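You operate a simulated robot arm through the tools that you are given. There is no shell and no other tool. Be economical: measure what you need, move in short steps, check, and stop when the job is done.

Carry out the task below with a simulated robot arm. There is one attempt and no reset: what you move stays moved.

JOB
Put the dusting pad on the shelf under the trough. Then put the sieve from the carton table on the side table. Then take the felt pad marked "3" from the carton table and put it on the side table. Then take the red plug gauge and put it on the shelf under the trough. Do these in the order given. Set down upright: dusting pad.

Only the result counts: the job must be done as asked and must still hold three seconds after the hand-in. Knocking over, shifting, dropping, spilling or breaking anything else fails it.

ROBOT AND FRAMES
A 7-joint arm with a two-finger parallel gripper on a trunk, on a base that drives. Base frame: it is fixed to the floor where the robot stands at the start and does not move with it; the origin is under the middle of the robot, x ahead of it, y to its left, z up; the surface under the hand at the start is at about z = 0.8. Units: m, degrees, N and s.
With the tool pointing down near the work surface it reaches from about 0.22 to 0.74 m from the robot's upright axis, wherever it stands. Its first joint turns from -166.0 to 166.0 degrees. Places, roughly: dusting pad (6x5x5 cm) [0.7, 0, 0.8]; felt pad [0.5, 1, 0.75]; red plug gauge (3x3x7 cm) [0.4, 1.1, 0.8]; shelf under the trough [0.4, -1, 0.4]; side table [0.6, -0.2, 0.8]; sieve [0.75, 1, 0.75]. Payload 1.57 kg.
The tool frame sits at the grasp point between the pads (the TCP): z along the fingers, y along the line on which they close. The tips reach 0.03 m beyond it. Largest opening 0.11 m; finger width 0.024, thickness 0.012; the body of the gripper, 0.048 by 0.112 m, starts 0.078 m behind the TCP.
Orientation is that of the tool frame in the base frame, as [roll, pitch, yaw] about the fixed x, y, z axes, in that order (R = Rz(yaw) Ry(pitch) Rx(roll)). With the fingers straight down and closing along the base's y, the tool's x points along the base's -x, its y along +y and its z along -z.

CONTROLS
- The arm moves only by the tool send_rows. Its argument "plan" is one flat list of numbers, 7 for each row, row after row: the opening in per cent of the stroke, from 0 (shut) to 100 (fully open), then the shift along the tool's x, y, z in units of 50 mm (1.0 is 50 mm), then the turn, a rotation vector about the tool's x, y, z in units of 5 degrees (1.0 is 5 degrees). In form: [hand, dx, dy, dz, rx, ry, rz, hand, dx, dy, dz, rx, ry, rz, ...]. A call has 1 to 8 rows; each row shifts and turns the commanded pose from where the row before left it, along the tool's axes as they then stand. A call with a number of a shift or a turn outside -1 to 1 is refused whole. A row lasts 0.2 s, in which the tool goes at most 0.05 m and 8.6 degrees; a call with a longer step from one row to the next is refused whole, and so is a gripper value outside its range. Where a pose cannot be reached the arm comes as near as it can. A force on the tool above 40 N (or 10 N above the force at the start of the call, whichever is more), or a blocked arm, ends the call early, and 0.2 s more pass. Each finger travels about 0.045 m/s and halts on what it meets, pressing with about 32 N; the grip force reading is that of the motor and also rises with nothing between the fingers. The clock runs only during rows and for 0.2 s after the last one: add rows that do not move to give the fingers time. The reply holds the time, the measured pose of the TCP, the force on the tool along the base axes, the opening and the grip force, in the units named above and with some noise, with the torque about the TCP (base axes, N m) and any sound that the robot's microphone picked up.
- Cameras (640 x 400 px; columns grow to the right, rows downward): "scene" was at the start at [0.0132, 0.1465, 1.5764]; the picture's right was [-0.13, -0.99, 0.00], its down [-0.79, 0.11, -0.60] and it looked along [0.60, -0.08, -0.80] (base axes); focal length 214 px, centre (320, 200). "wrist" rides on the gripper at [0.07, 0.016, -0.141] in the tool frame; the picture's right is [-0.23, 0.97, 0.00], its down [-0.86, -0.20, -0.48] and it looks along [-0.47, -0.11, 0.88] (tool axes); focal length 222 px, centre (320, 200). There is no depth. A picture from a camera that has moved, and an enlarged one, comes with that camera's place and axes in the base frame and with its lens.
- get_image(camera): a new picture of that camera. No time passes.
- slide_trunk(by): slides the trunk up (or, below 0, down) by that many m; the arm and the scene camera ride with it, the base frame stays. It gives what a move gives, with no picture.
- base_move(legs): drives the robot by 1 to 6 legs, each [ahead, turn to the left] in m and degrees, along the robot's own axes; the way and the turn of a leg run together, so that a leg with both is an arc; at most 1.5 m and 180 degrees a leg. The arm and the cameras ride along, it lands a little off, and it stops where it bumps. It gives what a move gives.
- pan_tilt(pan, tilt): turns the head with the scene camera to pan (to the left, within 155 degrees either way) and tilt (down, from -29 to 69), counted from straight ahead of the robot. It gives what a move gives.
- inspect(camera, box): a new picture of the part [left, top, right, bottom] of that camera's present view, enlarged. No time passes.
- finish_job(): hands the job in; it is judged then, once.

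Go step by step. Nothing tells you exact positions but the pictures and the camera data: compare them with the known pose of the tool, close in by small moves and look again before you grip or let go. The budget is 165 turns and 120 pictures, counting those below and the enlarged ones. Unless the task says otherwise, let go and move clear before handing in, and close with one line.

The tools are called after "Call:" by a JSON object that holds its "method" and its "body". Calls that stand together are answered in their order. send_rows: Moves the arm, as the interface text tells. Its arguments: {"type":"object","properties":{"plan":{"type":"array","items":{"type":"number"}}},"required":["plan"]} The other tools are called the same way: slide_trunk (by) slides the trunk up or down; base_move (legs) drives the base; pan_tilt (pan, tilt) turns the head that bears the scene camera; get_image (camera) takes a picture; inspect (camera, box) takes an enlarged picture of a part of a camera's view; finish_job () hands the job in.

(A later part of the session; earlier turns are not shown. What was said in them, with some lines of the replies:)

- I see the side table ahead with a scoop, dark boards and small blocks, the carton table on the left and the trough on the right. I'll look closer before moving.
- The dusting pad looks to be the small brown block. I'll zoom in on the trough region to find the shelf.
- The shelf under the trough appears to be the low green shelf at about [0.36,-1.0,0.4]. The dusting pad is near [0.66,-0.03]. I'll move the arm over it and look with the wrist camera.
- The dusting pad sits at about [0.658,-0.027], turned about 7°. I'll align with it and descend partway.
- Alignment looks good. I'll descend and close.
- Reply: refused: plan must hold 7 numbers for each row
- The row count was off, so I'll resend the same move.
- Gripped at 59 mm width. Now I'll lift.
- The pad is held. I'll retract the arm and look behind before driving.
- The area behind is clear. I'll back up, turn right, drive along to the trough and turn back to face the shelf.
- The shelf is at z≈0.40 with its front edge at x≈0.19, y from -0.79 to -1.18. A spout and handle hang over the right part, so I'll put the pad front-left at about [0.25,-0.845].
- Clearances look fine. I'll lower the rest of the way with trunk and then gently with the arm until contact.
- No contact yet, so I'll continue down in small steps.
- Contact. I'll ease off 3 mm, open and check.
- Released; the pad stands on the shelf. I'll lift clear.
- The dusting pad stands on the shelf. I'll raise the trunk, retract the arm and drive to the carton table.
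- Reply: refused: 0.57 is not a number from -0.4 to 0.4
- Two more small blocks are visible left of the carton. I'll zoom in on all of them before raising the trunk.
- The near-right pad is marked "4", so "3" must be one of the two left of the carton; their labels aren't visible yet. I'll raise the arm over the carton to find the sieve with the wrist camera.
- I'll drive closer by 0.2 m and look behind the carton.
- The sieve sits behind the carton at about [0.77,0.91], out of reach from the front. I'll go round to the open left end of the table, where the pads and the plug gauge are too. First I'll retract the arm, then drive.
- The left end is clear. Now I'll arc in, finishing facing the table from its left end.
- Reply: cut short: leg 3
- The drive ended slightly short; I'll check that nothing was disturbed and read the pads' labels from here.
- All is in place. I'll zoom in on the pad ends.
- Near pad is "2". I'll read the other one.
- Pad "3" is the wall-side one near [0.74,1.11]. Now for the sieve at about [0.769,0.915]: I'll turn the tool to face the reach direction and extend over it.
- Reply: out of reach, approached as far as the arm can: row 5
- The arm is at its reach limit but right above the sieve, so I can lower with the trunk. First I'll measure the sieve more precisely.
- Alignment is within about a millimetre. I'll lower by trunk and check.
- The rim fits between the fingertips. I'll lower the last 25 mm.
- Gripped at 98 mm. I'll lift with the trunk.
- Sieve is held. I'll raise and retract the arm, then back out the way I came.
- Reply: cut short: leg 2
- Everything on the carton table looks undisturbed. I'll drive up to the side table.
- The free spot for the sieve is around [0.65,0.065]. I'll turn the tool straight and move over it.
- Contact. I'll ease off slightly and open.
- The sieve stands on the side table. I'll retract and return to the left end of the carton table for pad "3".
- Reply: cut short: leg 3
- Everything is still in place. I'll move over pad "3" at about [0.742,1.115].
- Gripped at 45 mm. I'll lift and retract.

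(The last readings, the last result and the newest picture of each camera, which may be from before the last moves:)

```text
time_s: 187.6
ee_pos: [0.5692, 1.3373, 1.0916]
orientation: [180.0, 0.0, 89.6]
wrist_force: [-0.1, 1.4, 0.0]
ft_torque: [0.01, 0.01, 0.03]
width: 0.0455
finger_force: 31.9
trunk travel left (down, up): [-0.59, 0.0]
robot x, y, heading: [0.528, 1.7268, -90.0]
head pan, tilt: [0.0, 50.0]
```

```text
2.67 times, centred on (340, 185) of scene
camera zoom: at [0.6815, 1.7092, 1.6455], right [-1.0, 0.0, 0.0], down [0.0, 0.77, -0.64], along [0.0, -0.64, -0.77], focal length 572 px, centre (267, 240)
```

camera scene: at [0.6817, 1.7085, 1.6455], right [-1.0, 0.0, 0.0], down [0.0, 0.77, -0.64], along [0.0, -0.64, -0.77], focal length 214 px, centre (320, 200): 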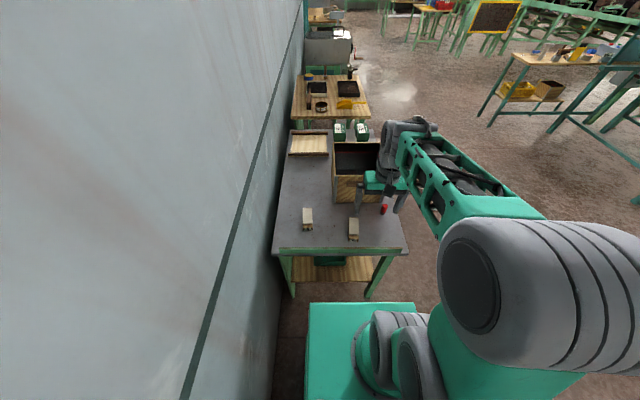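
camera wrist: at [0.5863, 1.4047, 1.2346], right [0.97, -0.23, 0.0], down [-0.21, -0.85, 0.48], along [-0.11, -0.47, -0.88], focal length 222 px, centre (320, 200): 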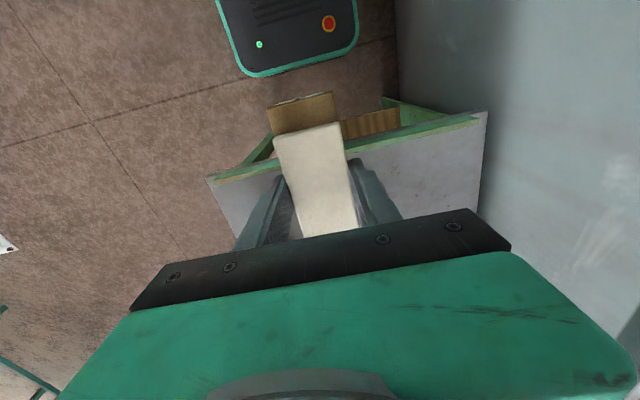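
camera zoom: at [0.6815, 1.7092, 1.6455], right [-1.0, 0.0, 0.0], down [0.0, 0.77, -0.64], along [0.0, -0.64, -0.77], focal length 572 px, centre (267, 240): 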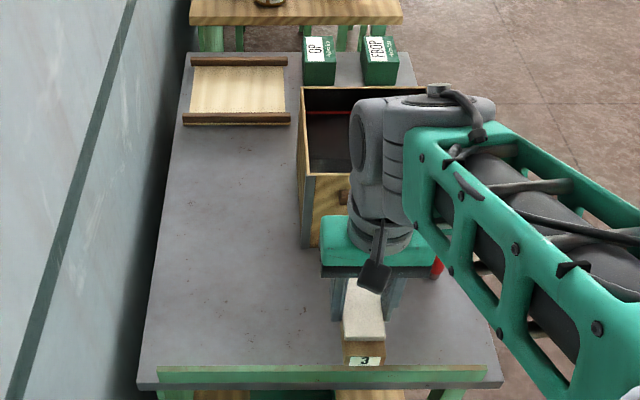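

Holding "3". Driving back to the side table by the same route.

Call:
{"method": "base_move", "body": {"legs": [[-0.785, 90], [-0.45, 0]]}}

```text
time_s: 194.1
ee_pos: [-0.0184, 2.2773, 1.0918]
orientation: [-180.0, 0.0, 176.5]
wrist_force: [0.9, 0.1, -0.9]
ft_torque: [-0.04, -0.01, 0.02]
width: 0.0454
finger_force: 32.1
trunk travel left (down, up): [-0.59, 0.0]
robot x, y, heading: [-0.4117, 2.2558, -2.9]
head pan, tilt: [0.0, 50.0]
cut short: leg 1
```

Call:
{"method": "base_move", "body": {"legs": [[0, -87.1], [1.13, 0], [1.13, 0], [0, 90]]}}

```text
time_s: 212.8
ee_pos: [-0.1205, 0.0449, 1.091]
orientation: [-180.0, 0.0, 177.2]
wrist_force: [0.5, -0.2, -1.2]
ft_torque: [-0.01, 0.0, -0.03]
width: 0.0454
finger_force: 31.7
trunk travel left (down, up): [-0.59, 0.0]
robot x, y, heading: [-0.5114, 0.0185, -2.4]
head pan, tilt: [0.0, 50.0]
```

Call:
{"method": "base_move", "body": {"legs": [[0, 2.4], [0.48, 0]]}}

Call:
{"method": "get_image", "body": {"camera": "wrist"}}

Call:
{"method": "get_image", "body": {"camera": "scene"}}

```text
time_s: 216.0
ee_pos: [0.3636, 0.0622, 1.0918]
orientation: [-180.0, 0.0, 179.7]
wrist_force: [0.4, 0.2, -2.0]
ft_torque: [0.0, 0.01, 0.0]
width: 0.0455
finger_force: 32.4
trunk travel left (down, up): [-0.59, 0.0]
robot x, y, heading: [-0.0257, 0.0186, 0.0]
head pan, tilt: [0.0, 50.0]
```

```text
47 pictures are left
camera wrist: at [0.2943, 0.077, 1.2344], right [0.23, 0.97, 0.0], down [0.85, -0.2, 0.48], along [0.46, -0.11, -0.88], focal length 222 px, centre (320, 200)
```

wrist: 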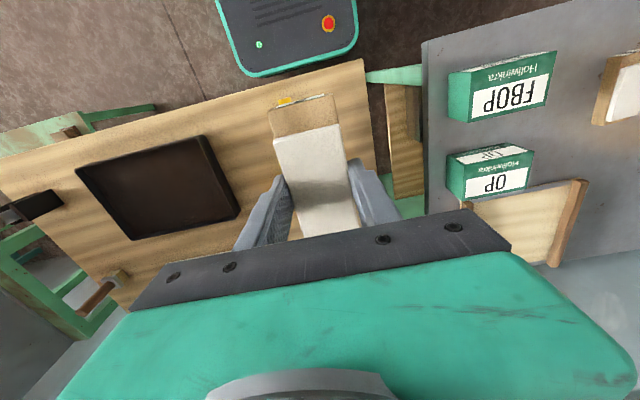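

```text
46 pictures are left
camera scene: at [-0.0084, 0.1745, 1.6455], right [0.0, -1.0, 0.0], down [-0.77, 0.0, -0.64], along [0.64, 0.0, -0.77], focal length 214 px, centre (320, 200)
```

scene: 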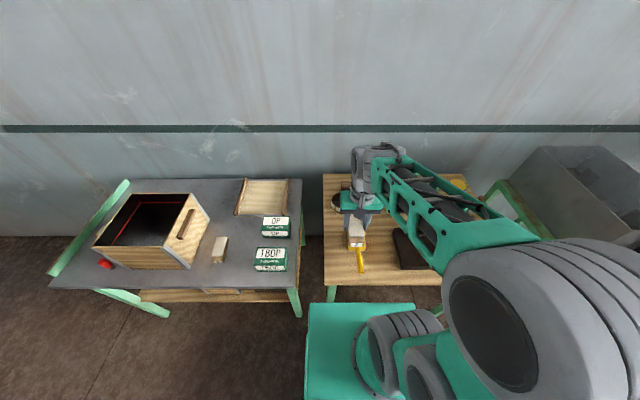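

I'll place the pad at about [0.635,-0.058], between the sieve and the dark tray.

Call:
{"method": "send_rows", "body": {"plan": [0, -0.776, -0.343, 0, 0, 0, 0, 0, -0.776, -0.343, 0, 0, 0, 0, 0, -0.776, -0.343, 0.3, 0, 0, 0, 0, -0.776, -0.343, 0.3, 0, 0, 0, 0, -0.776, -0.343, 0.3, 0, 0, 0, 0, -0.776, -0.343, 0.3, 0, 0, 0, 0, -0.776, -0.343, 0.3, 0, 0, 0]}}

Call:
{"method": "get_image", "body": {"camera": "wrist"}}

Call:
{"method": "get_image", "body": {"camera": "scene"}}

```text
time_s: 217.6
ee_pos: [0.6362, -0.0602, 1.0186]
orientation: [180.0, -0.1, 179.7]
wrist_force: [0.4, 0.6, -1.4]
ft_torque: [0.01, 0.02, 0.03]
width: 0.0455
finger_force: 32.7
trunk travel left (down, up): [-0.59, 0.0]
robot x, y, heading: [-0.0291, 0.0199, -0.1]
head pan, tilt: [0.0, 50.0]
```

```text
45 pictures are left
camera wrist: at [0.5669, -0.0454, 1.1608], right [0.23, 0.97, 0.0], down [0.85, -0.21, 0.48], along [0.47, -0.11, -0.88], focal length 222 px, centre (320, 200)
```

wrist: 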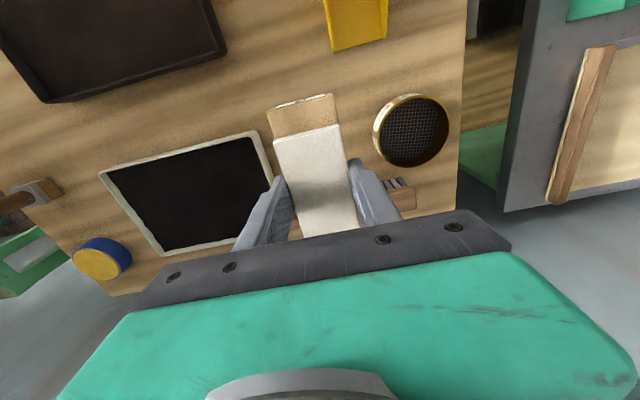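

```text
44 pictures are left
camera scene: at [-0.0078, 0.174, 1.6455], right [0.0, -1.0, 0.0], down [-0.77, 0.0, -0.64], along [0.64, 0.0, -0.77], focal length 214 px, centre (320, 200)
```

scene: 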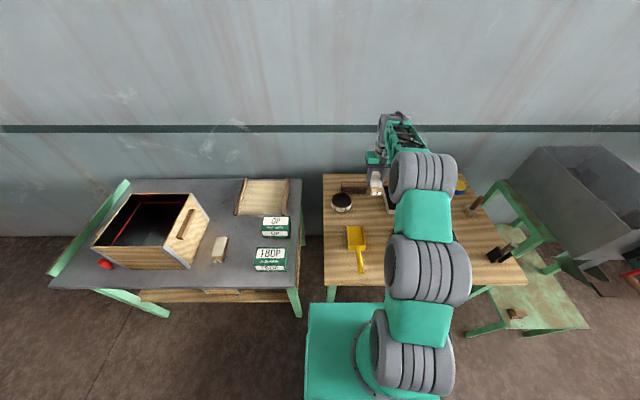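

Call:
{"method": "send_rows", "body": {"plan": [0, 0, 0, 0.8, 0, 0, 0, 0, 0, 0, 0.8, 0, 0, 0, 0, 0, 0, 0.8, 0, 0, 0, 0, 0, 0, 0.6, 0, 0, 0, 0, 0, 0, 0.15, 0, 0, 0, 0, 0, 0, 0, 0, 0, 0]}}

Call:
{"method": "get_image", "body": {"camera": "wrist"}}

```text
time_s: 219.0
ee_pos: [0.6347, -0.0585, 0.8599]
orientation: [180.0, -0.1, 179.7]
wrist_force: [0.8, 0.2, -0.5]
ft_torque: [0.0, 0.01, -0.01]
width: 0.0454
finger_force: 31.9
trunk travel left (down, up): [-0.59, 0.0]
robot x, y, heading: [-0.0254, 0.018, -0.1]
head pan, tilt: [0.0, 50.0]
```

```text
43 pictures are left
camera wrist: at [0.565, -0.0437, 1.0027], right [0.23, 0.97, 0.0], down [0.85, -0.2, 0.48], along [0.47, -0.11, -0.88], focal length 222 px, centre (320, 200)
```

wrist: 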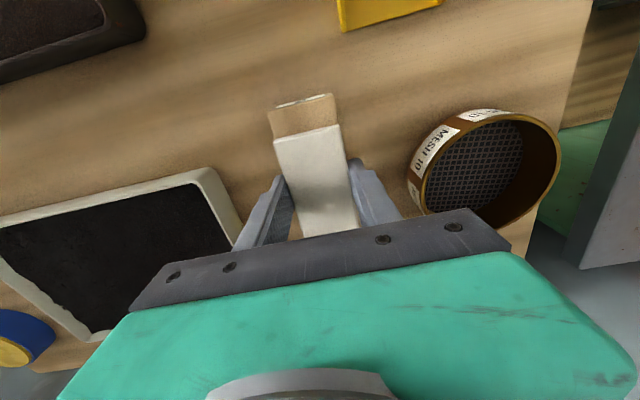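

Call:
{"method": "send_rows", "body": {"plan": [0, 0, 0, 0.12, 0, 0, 0, 0, 0, 0, 0.1, 0, 0, 0, 0, 0, 0, 0.08, 0, 0, 0, 0, 0, 0, 0, 0, 0, 0]}}

```text
time_s: 220.0
ee_pos: [0.6329, -0.059, 0.8444]
orientation: [-180.0, 0.0, 179.7]
wrist_force: [0.5, 0.1, -0.6]
ft_torque: [-0.02, 0.02, -0.02]
width: 0.0456
finger_force: 32.1
trunk travel left (down, up): [-0.59, 0.0]
robot x, y, heading: [-0.0275, 0.0206, -0.1]
head pan, tilt: [0.0, 50.0]
```

Call:
{"method": "send_rows", "body": {"plan": [0, 0, 0, 0.06, 0, 0, 0, 0, 0, 0, 0.06, 0, 0, 0, 0, 0, 0, 0.05, 0, 0, 0, 0, 0, 0, 0, 0, 0, 0]}}

```text
time_s: 221.0
ee_pos: [0.6337, -0.0586, 0.8378]
orientation: [-179.9, 0.4, 179.7]
wrist_force: [-2.5, 1.8, 18.6]
ft_torque: [0.09, 0.66, -0.02]
width: 0.0456
finger_force: 32.4
trunk travel left (down, up): [-0.59, 0.0]
robot x, y, heading: [-0.0239, 0.018, 0.1]
head pan, tilt: [0.0, 50.0]
```

Contact. I'll ease off, open moderately and lift.

Call:
{"method": "send_rows", "body": {"plan": [0, 0, 0, -0.06, 0, 0, 0, 45, 0, 0, 0, 0, 0, 0, 60, 0, 0, 0, 0, 0, 0, 65, 0, 0, 0, 0, 0, 0, 65, 0, 0, 0, 0, 0, 0, 65, 0, 0, -0.3, 0, 0, 0, 65, 0, 0, -0.7, 0, 0, 0, 65, 0, 0, -0.9, 0, 0, 0]}}

Call:
{"method": "send_rows", "body": {"plan": [65, 0, 0, -0.9, 0, 0, 0, 65, 0.5, 0, -0.8, 0, 0, 0, 65, 0.5, 0, -0.8, 0, 0, 0, 65, 0.8, 0, -0.5, 0, 0, 0]}}

Call:
{"method": "get_image", "body": {"camera": "wrist"}}

```text
time_s: 222.8
ee_pos: [0.633, -0.059, 0.9336]
orientation: [180.0, 0.0, 179.7]
wrist_force: [-0.1, 0.1, 0.1]
ft_torque: [0.0, 0.0, -0.06]
width: 0.0717
finger_force: 0.1
trunk travel left (down, up): [-0.59, 0.0]
robot x, y, heading: [-0.0254, 0.0187, 0.2]
head pan, tilt: [0.0, 50.0]
```

```text
time_s: 223.8
ee_pos: [0.5455, -0.0573, 1.0839]
orientation: [-179.8, 0.0, 179.6]
wrist_force: [-0.6, 0.6, -0.3]
ft_torque: [-0.02, 0.03, 0.01]
width: 0.0713
finger_force: 0.2
trunk travel left (down, up): [-0.59, 0.0]
robot x, y, heading: [-0.0256, 0.0194, -0.1]
head pan, tilt: [0.0, 50.0]
```

```text
42 pictures are left
camera wrist: at [0.4753, -0.0423, 1.227], right [0.23, 0.97, 0.0], down [0.85, -0.2, 0.48], along [0.47, -0.11, -0.88], focal length 222 px, centre (320, 200)
```

wrist: 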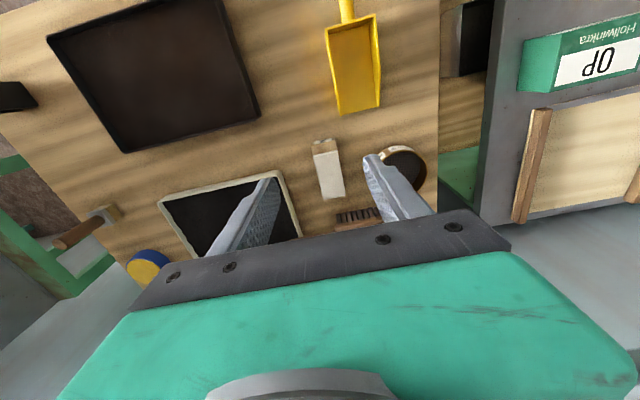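

Pad "3" lies on the side table. I'll retract and drive to the front of the carton table for the red plug gauge.

Call:
{"method": "send_rows", "body": {"plan": [100, 0.8, 0, -0.4, 0, 0, 0, 100, 0.8, 0, -0.4, 0, 0, 0, 100, 0.8, 0, -0.4, 0, 0, 0, 100, 0.8, 0, 0, 0, 0, 0]}}

Call:
{"method": "base_move", "body": {"legs": [[-0.37, 0], [0, 90], [0.95, 0], [0, -90]]}}

Call:
{"method": "pan_tilt", "body": {"pan": 0, "tilt": 50}}

Call:
{"method": "get_image", "body": {"camera": "scene"}}

```text
time_s: 224.8
ee_pos: [0.3831, -0.0579, 1.144]
orientation: [-180.0, -0.1, 179.8]
wrist_force: [-0.1, 0.8, 0.1]
ft_torque: [0.01, 0.02, 0.01]
width: 0.1096
finger_force: 0.1
trunk travel left (down, up): [-0.59, 0.0]
robot x, y, heading: [-0.0272, 0.0171, 0.1]
head pan, tilt: [0.0, 50.0]
```

```text
time_s: 239.3
ee_pos: [0.0158, 0.9018, 1.1418]
orientation: [-180.0, 0.0, -178.3]
wrist_force: [0.5, 0.9, -0.3]
ft_torque: [-0.01, 0.02, 0.02]
width: 0.11
finger_force: 0.1
trunk travel left (down, up): [-0.59, 0.0]
robot x, y, heading: [-0.3956, 0.9607, 1.9]
head pan, tilt: [0.0, 50.0]
```

```text
time_s: 239.9
ee_pos: [0.0156, 0.9006, 1.1423]
orientation: [-180.0, 0.0, -178.2]
wrist_force: [0.8, 0.5, -0.9]
ft_torque: [-0.01, 0.0, 0.0]
width: 0.11
finger_force: 0.1
trunk travel left (down, up): [-0.59, 0.0]
robot x, y, heading: [-0.3972, 0.9612, 2.2]
head pan, tilt: [0.0, 50.0]
```

```text
41 pictures are left
camera scene: at [-0.3864, 1.1201, 1.6455], right [0.04, -1.0, 0.0], down [-0.77, -0.03, -0.64], along [0.64, 0.02, -0.77], focal length 214 px, centre (320, 200)
```

scene: 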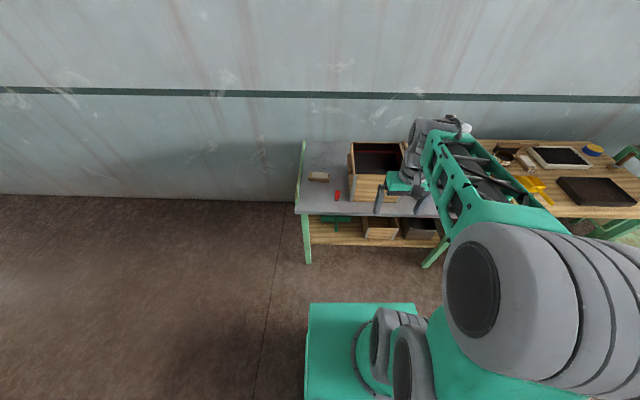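

Call:
{"method": "base_move", "body": {"legs": [[0.22, -2]]}}

Call:
{"method": "send_rows", "body": {"plan": [100, -0.2, 0.7, 0.5, 0, 0, 0, 100, -0.2, 0.7, 0.5, 0, 0, 0, 100, -0.2, 0.7, 0.5, 0, 0, 0, 100, -0.2, 0.6, 0.5, 0, 0, 0]}}

Call:
{"method": "get_image", "body": {"camera": "wrist"}}

```text
time_s: 241.6
ee_pos: [0.2334, 0.8893, 1.1419]
orientation: [-180.0, -0.1, 179.6]
wrist_force: [0.3, 0.4, -1.0]
ft_torque: [0.02, 0.04, 0.04]
width: 0.1101
finger_force: 0.1
trunk travel left (down, up): [-0.59, 0.0]
robot x, y, heading: [-0.1757, 0.9658, -0.1]
head pan, tilt: [0.0, 50.0]
```

```text
time_s: 242.6
ee_pos: [0.2747, 1.025, 1.0449]
orientation: [180.0, 0.0, 179.6]
wrist_force: [0.4, 0.5, -1.3]
ft_torque: [-0.01, 0.02, 0.04]
width: 0.11
finger_force: 0.1
trunk travel left (down, up): [-0.59, 0.0]
robot x, y, heading: [-0.1774, 0.9664, -0.5]
head pan, tilt: [0.0, 50.0]
```

```text
40 pictures are left
camera wrist: at [0.2042, 1.0391, 1.1872], right [0.23, 0.97, 0.0], down [0.85, -0.21, 0.48], along [0.46, -0.11, -0.88], focal length 222 px, centre (320, 200)
```

wrist: 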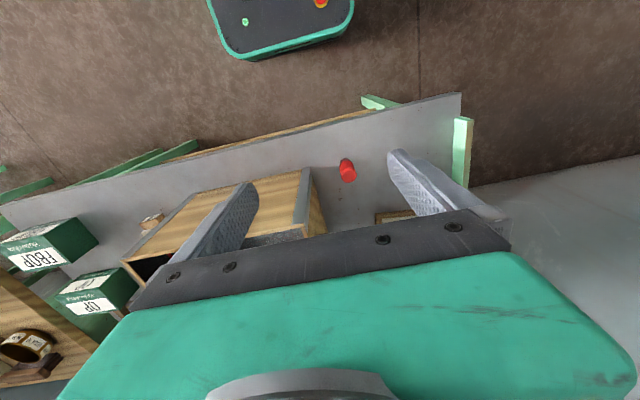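

Call:
{"method": "inspect", "body": {"camera": "wrist", "box": [310, 135, 390, 205]}}

Call:
{"method": "inspect", "body": {"camera": "scene", "box": [280, 150, 380, 250]}}

```text
5.71 times, centred on (350, 170) of wrist
camera zoom: at [0.2042, 1.0391, 1.1872], right [0.23, 0.97, 0.0], down [0.85, -0.21, 0.48], along [0.46, -0.11, -0.88], focal length 1269 px, centre (149, 371)
```

zoom: 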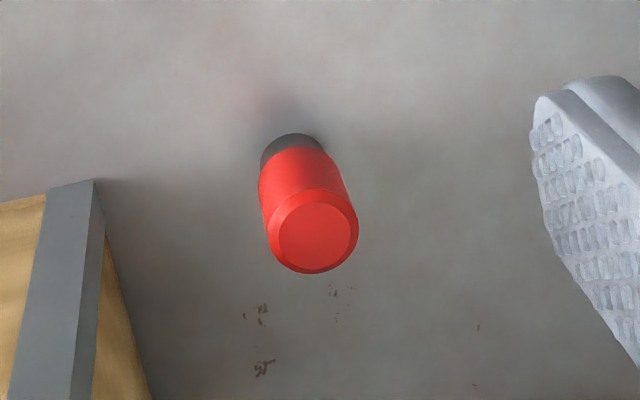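

```text
4.00 times, centred on (330, 200) of scene
camera zoom: at [-0.1604, 1.1239, 1.6454], right [0.0, -1.0, 0.0], down [-0.77, 0.0, -0.64], along [0.64, 0.0, -0.77], focal length 858 px, centre (280, 200)
```

zoom: 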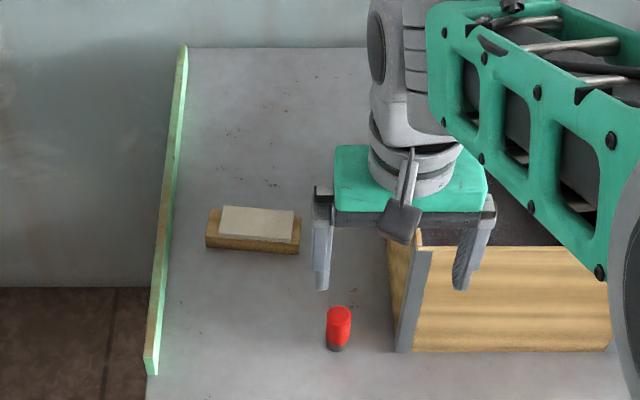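

The gauge stands at about [0.358,1.054], close to the carton corner. I'll turn the tool 90° so the fingers close along x, away from the carton.

Call:
{"method": "send_rows", "body": {"plan": [100, -0.8, 0.3, 0, 0, 0, 1, 100, -0.8, 0.2, 0, 0, 0, 1, 100, 0, 0, 0, 0, 0, 1, 100, 0, 0, 0, 0, 0, 1, 100, 0, 0, 0, 0, 0, 1, 100, 0, 0, 0, 0, 0, 1, 100, 0, 0, 0, 0, 0, 1, 100, 0, 0, 0, 0, 0, 1]}}

Call:
{"method": "send_rows", "body": {"plan": [100, 0, 0, 0, 0, 0, 1, 100, 0, 0, 0, 0, 0, 1, 100, 0, 0, 0, 0, 0, 1, 100, 0, 0, 0, 0, 0, 1, 100, 0, 0, 0, 0, 0, 1, 100, 0, 0, 0, 0, 0, 1, 100, 0, 0, 0, 0, 0, 1, 100, 0, 0, 0, 0, 0, 1]}}

Call:
{"method": "send_rows", "body": {"plan": [100, 0, 0, 0, 0, 0, 1, 100, 0, 0, 0, 0, 0, 1]}}

Call:
{"method": "get_image", "body": {"camera": "wrist"}}

```text
time_s: 244.4
ee_pos: [0.3543, 1.0445, 1.0425]
orientation: [-179.9, 0.0, 139.6]
wrist_force: [-1.0, 0.4, 0.7]
ft_torque: [-0.02, 0.0, -0.02]
width: 0.11
finger_force: 0.1
trunk travel left (down, up): [-0.59, 0.0]
robot x, y, heading: [-0.1782, 0.9658, -0.2]
head pan, tilt: [0.0, 50.0]
```

```text
time_s: 246.2
ee_pos: [0.3542, 1.0475, 1.043]
orientation: [-180.0, 0.0, 99.5]
wrist_force: [-0.9, -0.2, 0.3]
ft_torque: [0.01, -0.01, 0.01]
width: 0.11
finger_force: 0.1
trunk travel left (down, up): [-0.59, 0.0]
robot x, y, heading: [-0.1775, 0.9689, -0.2]
head pan, tilt: [0.0, 50.0]
```

```text
time_s: 246.8
ee_pos: [0.3535, 1.0458, 1.0423]
orientation: [-180.0, -0.1, 89.6]
wrist_force: [-0.3, -0.2, 1.2]
ft_torque: [0.01, 0.02, -0.02]
width: 0.1099
finger_force: 0.1
trunk travel left (down, up): [-0.59, 0.0]
robot x, y, heading: [-0.1788, 0.9649, -0.2]
head pan, tilt: [0.0, 50.0]
```

```text
37 pictures are left
camera wrist: at [0.3711, 1.1135, 1.1853], right [0.97, -0.23, 0.0], down [-0.21, -0.85, 0.48], along [-0.11, -0.47, -0.88], focal length 222 px, centre (320, 200)
```

wrist: 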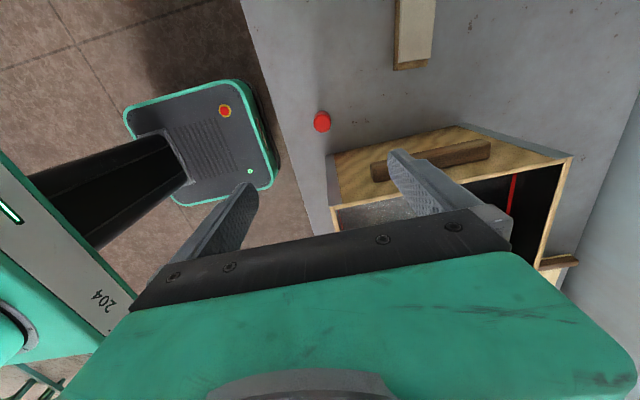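

Call:
{"method": "send_rows", "body": {"plan": [60, 0.12, 0.12, 0, 0, 0, 0, 60, 0, 0, 0.8, 0, 0, 0, 60, 0, 0, 0.8, 0, 0, 0, 60, 0, 0, 0.8, 0, 0, 0]}}

Call:
{"method": "get_image", "body": {"camera": "wrist"}}

Call:
{"method": "get_image", "body": {"camera": "scene"}}

```text
time_s: 247.8
ee_pos: [0.3608, 1.0547, 0.9231]
orientation: [-180.0, 0.0, 89.6]
wrist_force: [1.1, -0.3, -0.4]
ft_torque: [0.01, 0.02, -0.04]
width: 0.0659
finger_force: 0.1
trunk travel left (down, up): [-0.59, 0.0]
robot x, y, heading: [-0.1753, 0.9665, -0.5]
head pan, tilt: [0.0, 50.0]
```

```text
36 pictures are left
camera wrist: at [0.3777, 1.1224, 1.0653], right [0.97, -0.23, 0.0], down [-0.21, -0.85, 0.48], along [-0.11, -0.47, -0.88], focal length 222 px, centre (320, 200)
```

wrist: 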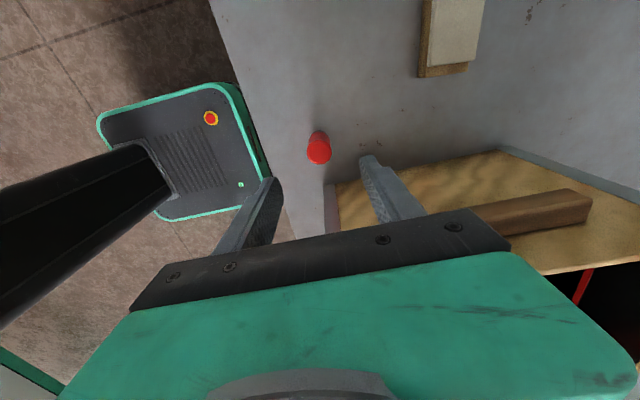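

```text
35 pictures are left
camera scene: at [-0.1606, 1.1236, 1.6455], right [0.0, -1.0, 0.0], down [-0.77, 0.0, -0.64], along [0.64, 0.0, -0.77], focal length 214 px, centre (320, 200)
```

scene: 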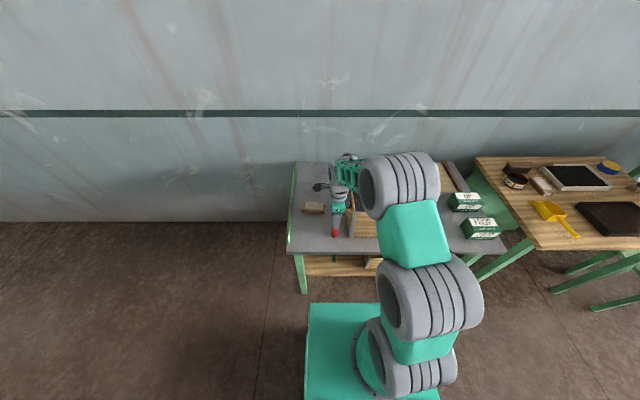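

Perfectly centred. I'll descend and grip.

Call:
{"method": "send_rows", "body": {"plan": [60, 0, 0, 0.8, 0, 0, 0, 60, 0, 0, 0.8, 0, 0, 0, 60, 0, 0, 0.6, 0, 0, 0, 60, 0, 0, 0, 0, 0, 0, 30, 0, 0, 0, 0, 0, 0, 10, 0, 0, 0, 0, 0, 0, 0, 0, 0, 0, 0, 0, 0, 0, 0, 0, 0, 0, 0, 0]}}

Call:
{"method": "get_image", "body": {"camera": "wrist"}}

```text
time_s: 249.6
ee_pos: [0.3591, 1.0532, 0.813]
orientation: [179.9, 0.0, 89.6]
wrist_force: [0.4, -0.2, -0.1]
ft_torque: [-0.01, -0.03, -0.01]
width: 0.0268
finger_force: 26.3
trunk travel left (down, up): [-0.59, 0.0]
robot x, y, heading: [-0.1803, 0.9666, 0.1]
head pan, tilt: [0.0, 50.0]
```

```text
34 pictures are left
camera wrist: at [0.3767, 1.1212, 0.9557], right [0.97, -0.23, 0.0], down [-0.2, -0.85, 0.48], along [-0.11, -0.47, -0.88], focal length 222 px, centre (320, 200)
```

wrist: 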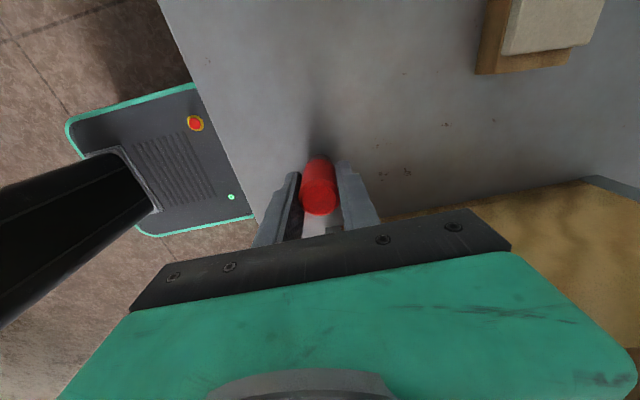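

Gripped. I'll lift straight up.

Call:
{"method": "send_rows", "body": {"plan": [0, 0, 0, 0, 0, 0, 0, 0, 0, 0, -0.5, 0, 0, 0, 0, 0, 0, -0.95, 0, 0, 0, 0, 0, 0, -0.95, 0, 0, 0, 0, 0, 0, -0.95, 0, 0, 0, 0, 0, 0, -0.95, 0, 0, 0, 0, 0, 0, -0.95, 0, 0, 0, 0, 0, 0, -0.95, 0, 0, 0]}}

Call:
{"method": "get_image", "body": {"camera": "wrist"}}

```text
time_s: 251.4
ee_pos: [0.3608, 1.0502, 1.1234]
orientation: [-179.9, 0.0, 89.6]
wrist_force: [-0.2, -0.5, -1.5]
ft_torque: [-0.03, -0.01, 0.0]
width: 0.0267
finger_force: 32.4
trunk travel left (down, up): [-0.59, 0.0]
robot x, y, heading: [-0.1774, 0.9672, -0.1]
head pan, tilt: [0.0, 50.0]
```

```text
33 pictures are left
camera wrist: at [0.378, 1.119, 1.2658], right [0.97, -0.23, 0.0], down [-0.2, -0.85, 0.48], along [-0.11, -0.47, -0.88], focal length 222 px, centre (320, 200)
```

wrist: 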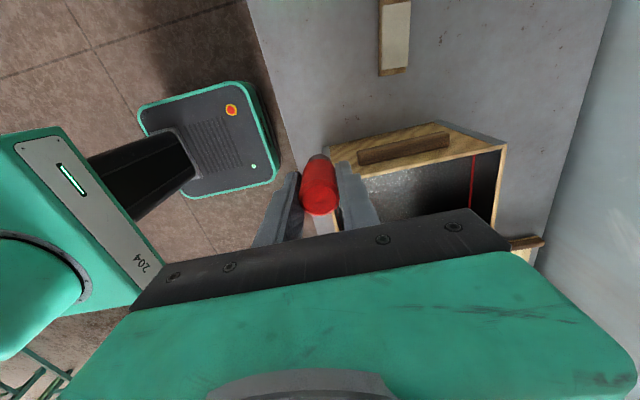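

Call:
{"method": "send_rows", "body": {"plan": [0, 0, -0.8, 0, 0, 0, 0, 0, 0, -0.8, 0, 0, 0, 0, 0, 0, -0.8, 0, 0, 0, 0]}}

Call:
{"method": "base_move", "body": {"legs": [[-0.2, 0], [0, -90], [0.96, 0], [0.96, 0], [0, 90]]}}

Call:
{"method": "pan_tilt", "body": {"pan": 0, "tilt": 55}}

Call:
{"method": "get_image", "body": {"camera": "scene"}}

```text
time_s: 252.2
ee_pos: [0.2419, 1.0527, 1.1264]
orientation: [-180.0, -0.1, 89.8]
wrist_force: [0.4, -0.6, -0.4]
ft_torque: [-0.02, 0.03, 0.02]
width: 0.027
finger_force: 32.0
trunk travel left (down, up): [-0.59, 0.0]
robot x, y, heading: [-0.1758, 0.9671, -0.0]
head pan, tilt: [0.0, 50.0]
```

```text
time_s: 270.7
ee_pos: [0.0405, -0.8774, 1.1242]
orientation: [-180.0, 0.0, 90.4]
wrist_force: [0.4, -0.3, -1.8]
ft_torque: [-0.02, 0.02, 0.01]
width: 0.0268
finger_force: 31.9
trunk travel left (down, up): [-0.59, 0.0]
robot x, y, heading: [-0.3792, -0.9688, 0.8]
head pan, tilt: [0.0, 50.0]
```

```text
time_s: 271.4
ee_pos: [0.0397, -0.8768, 1.124]
orientation: [180.0, 0.1, 90.5]
wrist_force: [-0.7, 0.0, -0.6]
ft_torque: [-0.04, 0.01, -0.01]
width: 0.0267
finger_force: 32.0
trunk travel left (down, up): [-0.59, 0.0]
robot x, y, heading: [-0.3767, -0.9692, 0.8]
head pan, tilt: [0.0, 55.0]
```

```text
32 pictures are left
camera scene: at [-0.368, -0.8118, 1.639], right [0.01, -1.0, 0.0], down [-0.82, -0.01, -0.57], along [0.57, 0.01, -0.82], focal length 214 px, centre (320, 200)
```

scene: 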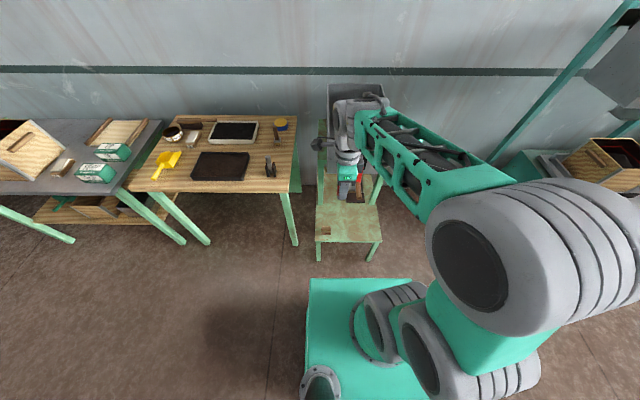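

I'll look closely at the spout and the shelf to choose a clear spot for the gauge.

Call:
{"method": "inspect", "body": {"camera": "scene", "box": [300, 80, 410, 260]}}

Call:
{"method": "get_image", "body": {"camera": "wrist"}}

```text
2.22 times, centred on (355, 170) of scene
camera zoom: at [-0.368, -0.8118, 1.639], right [0.01, -1.0, 0.0], down [-0.82, -0.01, -0.57], along [0.57, 0.01, -0.82], focal length 477 px, centre (242, 267)
```

zoom: 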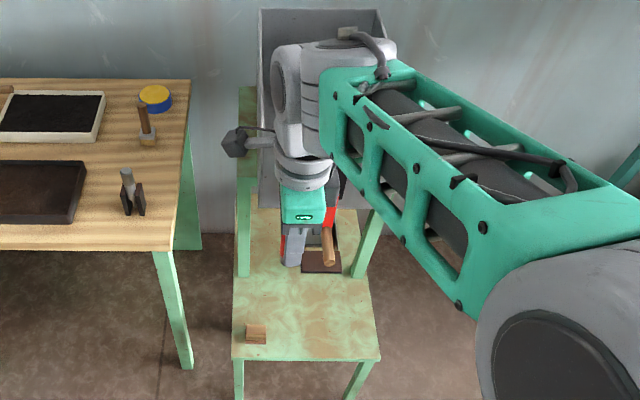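

```text
30 pictures are left
camera wrist: at [0.0566, -0.8091, 1.267], right [0.98, -0.22, 0.0], down [-0.19, -0.86, 0.48], along [-0.11, -0.47, -0.88], focal length 222 px, centre (320, 200)
```

wrist: 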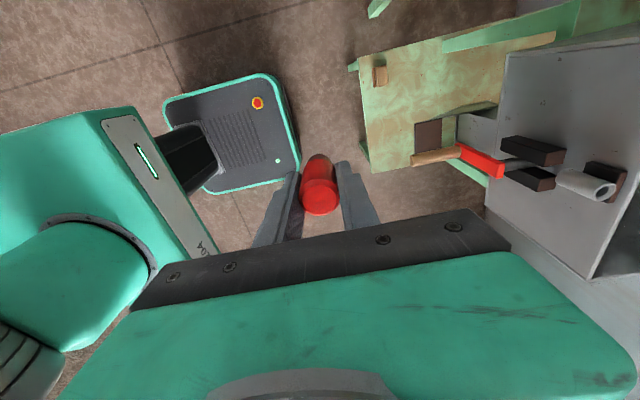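

The handle tip is near [0.20,-0.98,0.85] and the spout corner near [0.24,-0.94,0.75], so the safe free spot is the right front of the shelf, at about [0.23,-1.12]. I'll shift the robot right and turn the tool back straight so the camera faces me.

Call:
{"method": "base_move", "body": {"legs": [[0, -90.8], [0.27, 0], [0, 90]]}}

Call:
{"method": "send_rows", "body": {"plan": [0, 0, 0, 0, 0, 0, -1, 0, 0, 0, 0, 0, 0, -1, 0, 0, 0, 0, 0, 0, -1, 0, 0, 0, 0, 0, 0, -1, 0, 0, 0, 0, 0, 0, -1, 0, 0, 0, 0, 0, 0, -1, 0, 0, 0, 0, 0, 0, -1, 0, 0, 0, 0, 0, 0, -1]}}

Call:
{"method": "send_rows", "body": {"plan": [0, 0, 0, 0, 0, 0, -1, 0, 0, 0, 0, 0, 0, -1, 0, 0, 0, 0, 0, 0, -1, 0, 0, 0, 0, 0, 0, -1, 0, 0, 0, 0, 0, 0, -1, 0, 0, 0, 0, 0, 0, -1, 0, 0, 0, 0, 0, 0, -1, 0, 0, 0, 0, 0, 0, -1]}}

Call:
{"method": "send_rows", "body": {"plan": [0, 0, 0, 0, 0, 0, -1, 0, 0, 0, 0, 0, 0, -1]}}

```text
time_s: 281.0
ee_pos: [0.0387, -1.1436, 1.1239]
orientation: [180.0, 0.0, 90.9]
wrist_force: [0.2, -0.5, -0.7]
ft_torque: [0.02, -0.02, -0.01]
width: 0.0269
finger_force: 32.1
trunk travel left (down, up): [-0.59, 0.0]
robot x, y, heading: [-0.3787, -1.2392, 1.3]
head pan, tilt: [0.0, 55.0]
```

```text
time_s: 282.8
ee_pos: [0.0383, -1.1438, 1.1232]
orientation: [-180.0, 0.0, 131.1]
wrist_force: [0.1, -1.0, -0.5]
ft_torque: [0.0, 0.02, -0.01]
width: 0.027
finger_force: 32.1
trunk travel left (down, up): [-0.59, 0.0]
robot x, y, heading: [-0.3775, -1.2362, 1.4]
head pan, tilt: [0.0, 55.0]
```

```text
time_s: 284.6
ee_pos: [0.0393, -1.1429, 1.1245]
orientation: [-180.0, 0.0, 171.2]
wrist_force: [-0.8, -0.4, -1.3]
ft_torque: [0.0, 0.0, 0.0]
width: 0.0267
finger_force: 31.7
trunk travel left (down, up): [-0.59, 0.0]
robot x, y, heading: [-0.3761, -1.2405, 1.2]
head pan, tilt: [0.0, 55.0]
```

```text
time_s: 285.2
ee_pos: [0.0398, -1.144, 1.1246]
orientation: [180.0, 0.0, -179.0]
wrist_force: [1.0, -0.3, -1.1]
ft_torque: [-0.02, 0.01, -0.01]
width: 0.0268
finger_force: 31.6
trunk travel left (down, up): [-0.59, 0.0]
robot x, y, heading: [-0.3778, -1.2379, 1.5]
head pan, tilt: [0.0, 55.0]
```

I'll lower the trunk here in front of the shelf, then look.

Call:
{"method": "slide_trunk", "body": {"by": -0.4}}

Call:
{"method": "slide_trunk", "body": {"by": -0.18}}

Call:
{"method": "get_image", "body": {"camera": "scene"}}

Call:
{"method": "get_image", "body": {"camera": "wrist"}}

```text
time_s: 289.0
ee_pos: [0.0393, -1.1437, 0.7243]
orientation: [-180.0, -0.1, -179.1]
wrist_force: [-0.3, 0.0, -1.3]
ft_torque: [0.02, -0.03, 0.03]
width: 0.0269
finger_force: 32.5
trunk travel left (down, up): [-0.19, 0.4]
robot x, y, heading: [-0.3804, -1.2379, 1.2]
head pan, tilt: [0.0, 55.0]
```

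```text
time_s: 291.0
ee_pos: [0.0395, -1.1433, 0.5442]
orientation: [180.0, 0.0, -179.0]
wrist_force: [0.8, -0.9, -0.2]
ft_torque: [0.0, 0.0, 0.02]
width: 0.0267
finger_force: 32.1
trunk travel left (down, up): [-0.01, 0.58]
robot x, y, heading: [-0.3806, -1.2372, 1.4]
head pan, tilt: [0.0, 55.0]
```

```text
29 pictures are left
camera scene: at [-0.3697, -1.082, 1.059], right [0.02, -1.0, 0.0], down [-0.82, -0.02, -0.57], along [0.57, 0.01, -0.82], focal length 214 px, centre (320, 200)
```

scene: 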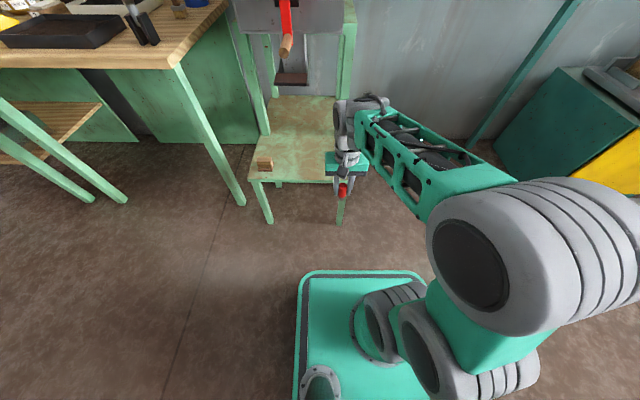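

```text
28 pictures are left
camera wrist: at [-0.0306, -1.1299, 0.6871], right [0.21, 0.98, 0.0], down [0.86, -0.18, 0.48], along [0.47, -0.1, -0.88], focal length 222 px, centre (320, 200)
```

wrist: 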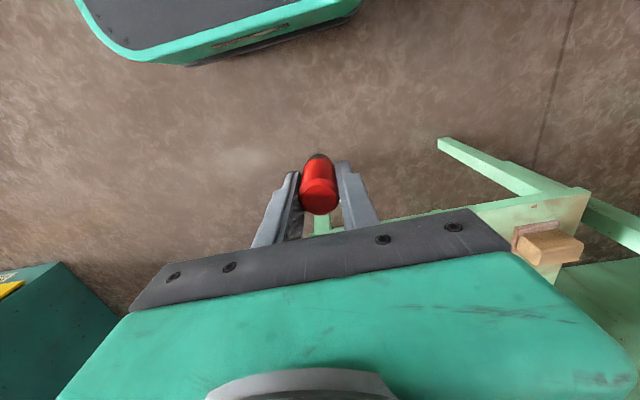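

Call:
{"method": "send_rows", "body": {"plan": [0, -0.78, 0.13, 0, 0, 0, 0, 0, -0.78, 0.13, 0, 0, 0, 0, 0, -0.78, 0.13, 0, 0, 0, 0, 0, -0.78, 0.13, 0, 0, 0, 0, 0, -0.78, 0.13, 0, 0, 0, 0]}}

Call:
{"method": "get_image", "body": {"camera": "scene"}}

Call:
{"method": "get_image", "body": {"camera": "wrist"}}

```text
time_s: 292.2
ee_pos: [0.2329, -1.1069, 0.5438]
orientation: [-179.9, 0.0, -179.0]
wrist_force: [0.5, -0.3, 0.5]
ft_torque: [0.0, 0.01, 0.0]
width: 0.027
finger_force: 32.7
trunk travel left (down, up): [-0.01, 0.58]
robot x, y, heading: [-0.3759, -1.2397, 1.3]
head pan, tilt: [0.0, 55.0]
```

```text
27 pictures are left
camera scene: at [-0.37, -1.0821, 1.059], right [0.02, -1.0, 0.0], down [-0.82, -0.02, -0.57], along [0.57, 0.01, -0.82], focal length 214 px, centre (320, 200)
```

scene: 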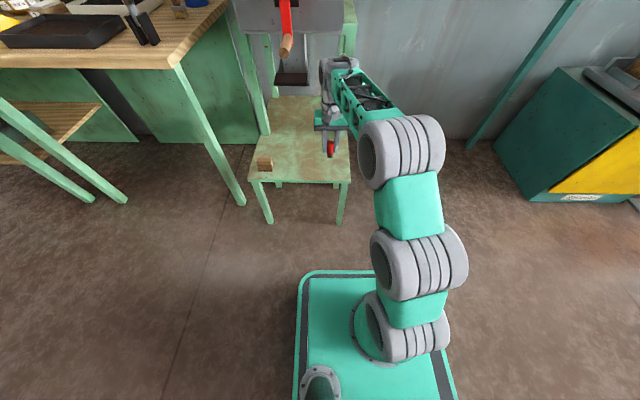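

```text
26 pictures are left
camera wrist: at [0.1631, -1.0938, 0.6863], right [0.21, 0.98, 0.0], down [0.86, -0.18, 0.48], along [0.47, -0.1, -0.88], focal length 222 px, centre (320, 200)
```

wrist: 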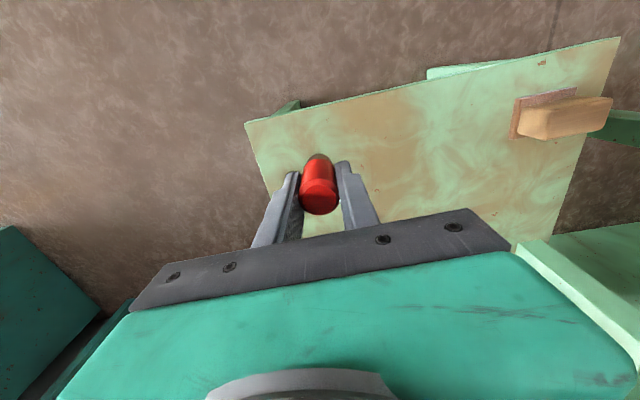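

Clear all round. Descending.

Call:
{"method": "send_rows", "body": {"plan": [0, -0.1, 0, 0.7, 0, 0, 0, 0, 0, 0, 0.6, 0, 0, 0, 0, 0, 0, 0.15, 0, 0, 0, 0, 0, 0, 0.1, 0, 0, 0, 0, 0, 0, 0, 0, 0, 0]}}

```text
time_s: 293.4
ee_pos: [0.2375, -1.1072, 0.4647]
orientation: [180.0, -0.1, -179.0]
wrist_force: [-0.3, 0.3, -1.2]
ft_torque: [0.03, 0.0, 0.07]
width: 0.0267
finger_force: 31.7
trunk travel left (down, up): [-0.01, 0.58]
robot x, y, heading: [-0.3778, -1.2364, 1.3]
head pan, tilt: [0.0, 55.0]
```

Call:
{"method": "send_rows", "body": {"plan": [0, 0, 0, 0.08, 0, 0, 0, 0, 0, 0, 0.08, 0, 0, 0, 0, 0, 0, 0.06, 0, 0, 0, 0, 0, 0, 0, 0, 0, 0]}}

```text
time_s: 294.4
ee_pos: [0.2379, -1.1091, 0.4553]
orientation: [180.0, 0.0, -179.0]
wrist_force: [-0.2, 0.3, 0.1]
ft_torque: [-0.01, 0.01, 0.0]
width: 0.027
finger_force: 31.9
trunk travel left (down, up): [-0.01, 0.58]
robot x, y, heading: [-0.3737, -1.2374, 1.3]
head pan, tilt: [0.0, 55.0]
```

Call:
{"method": "send_rows", "body": {"plan": [0, 0, 0, 0.06, 0, 0, 0, 0, 0, 0, 0.06, 0, 0, 0, 0, 0, 0, 0, 0, 0, 0]}}

```text
time_s: 295.2
ee_pos: [0.2389, -1.1076, 0.4513]
orientation: [179.9, 0.3, -179.1]
wrist_force: [-2.3, -1.6, 20.5]
ft_torque: [-0.06, 0.14, 0.02]
width: 0.0271
finger_force: 32.0
trunk travel left (down, up): [-0.01, 0.58]
robot x, y, heading: [-0.3777, -1.237, 1.6]
head pan, tilt: [0.0, 55.0]
```

Contact. Easing off and opening.

Call:
{"method": "send_rows", "body": {"plan": [0, 0, 0, -0.06, 0, 0, 0, 0, 0, 0, 0, 0, 0, 0, 30, 0, 0, 0, 0, 0, 0, 50, 0, 0, 0, 0, 0, 0, 60, 0, 0, 0, 0, 0, 0, 60, 0, 0, 0, 0, 0, 0]}}

Call:
{"method": "get_image", "body": {"camera": "wrist"}}

```text
time_s: 296.6
ee_pos: [0.2388, -1.1085, 0.4504]
orientation: [-180.0, 0.0, -179.0]
wrist_force: [0.0, 0.1, -0.3]
ft_torque: [0.0, -0.04, -0.01]
width: 0.0659
finger_force: 0.0
trunk travel left (down, up): [-0.01, 0.58]
robot x, y, heading: [-0.3781, -1.2381, 1.3]
head pan, tilt: [0.0, 55.0]
```

```text
25 pictures are left
camera wrist: at [0.1692, -1.0942, 0.5944], right [0.21, 0.98, 0.0], down [0.86, -0.18, 0.48], along [0.47, -0.1, -0.88], focal length 222 px, centre (320, 200)
```

wrist: 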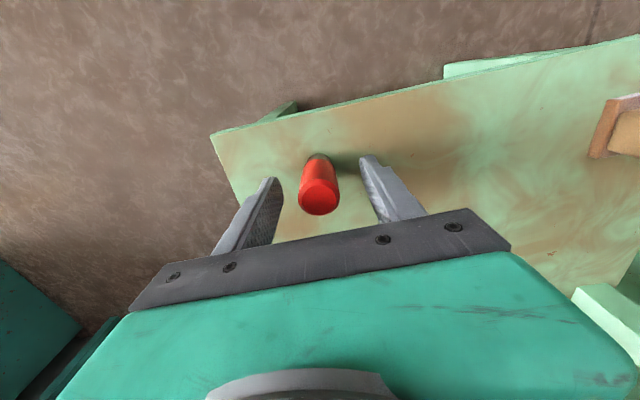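

The gauge stands freely. I'll lift clear and retract, then check everything.

Call:
{"method": "send_rows", "body": {"plan": [60, 0, 0, -0.3, 0, 0, 0, 60, 0, 0, -0.6, 0, 0, 0, 60, 0, 0, -0.8, 0, 0, 0, 60, 0.6, 0, -0.1, 0, 0, 0, 60, 0.8, 0, 0, 0, 0, 0, 60, 0.8, 0, 0, 0, 0, 0, 60, 0.8, 0, 0, 0, 0, 0]}}

Call:
{"method": "inspect", "body": {"camera": "scene", "box": [230, 80, 370, 230]}}

Call:
{"method": "slide_trunk", "body": {"by": 0.4}}

Call:
{"method": "pan_tilt", "body": {"pan": 40, "tilt": 35}}

Call:
{"method": "get_image", "body": {"camera": "scene"}}

```text
time_s: 298.2
ee_pos: [0.0884, -1.1101, 0.544]
orientation: [-180.0, -0.1, -178.9]
wrist_force: [0.6, -0.6, -0.1]
ft_torque: [0.0, 0.01, 0.0]
width: 0.0659
finger_force: 0.0
trunk travel left (down, up): [-0.01, 0.58]
robot x, y, heading: [-0.3764, -1.2398, 1.4]
head pan, tilt: [0.0, 55.0]
```

```text
2.67 times, centred on (300, 155) of scene
camera zoom: at [-0.3695, -1.082, 1.0589], right [0.02, -1.0, 0.0], down [-0.82, -0.02, -0.57], along [0.57, 0.01, -0.82], focal length 572 px, centre (373, 320)
```

zoom: 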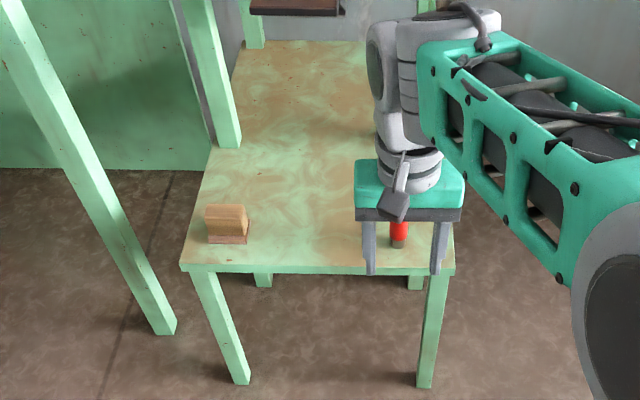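

```text
time_s: 302.1
ee_pos: [0.0879, -1.1092, 0.9433]
orientation: [180.0, 0.0, -178.9]
wrist_force: [0.0, -0.4, 0.6]
ft_torque: [-0.01, 0.0, 0.01]
width: 0.0661
finger_force: 0.2
trunk travel left (down, up): [-0.41, 0.18]
robot x, y, heading: [-0.3783, -1.2382, 1.4]
head pan, tilt: [0.0, 55.0]
```

```text
time_s: 303.1
ee_pos: [0.088, -1.1097, 0.9447]
orientation: [-179.9, 0.0, -179.0]
wrist_force: [0.1, 0.4, 0.4]
ft_torque: [0.0, 0.01, 0.01]
width: 0.0659
finger_force: 0.0
trunk travel left (down, up): [-0.41, 0.18]
robot x, y, heading: [-0.3788, -1.2373, 1.1]
head pan, tilt: [40.0, 35.0]
```

```text
23 pictures are left
camera scene: at [-0.3757, -1.0256, 1.4872], right [0.66, -0.75, 0.0], down [-0.43, -0.38, -0.82], along [0.62, 0.54, -0.57], focal length 214 px, centre (320, 200)
```

scene: 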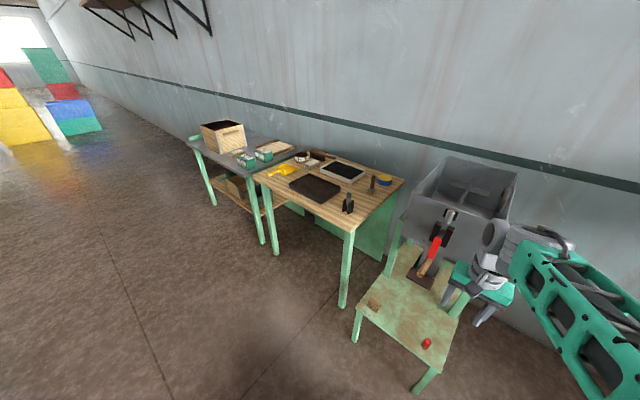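

Dusting pad and gauge stand on the shelf, the sieve and pad "3" are on the side table, and everything else looks undisturbed. Handing in.

Call:
{"method": "finish_job", "body": {}}

```text
The job is handed in.
```

All four items were moved in the order given and the job is handed in: the dusting pad (upright) and the red plug gauge are on the shelf under the trough, and the sieve and felt pad "3" are on the side table.
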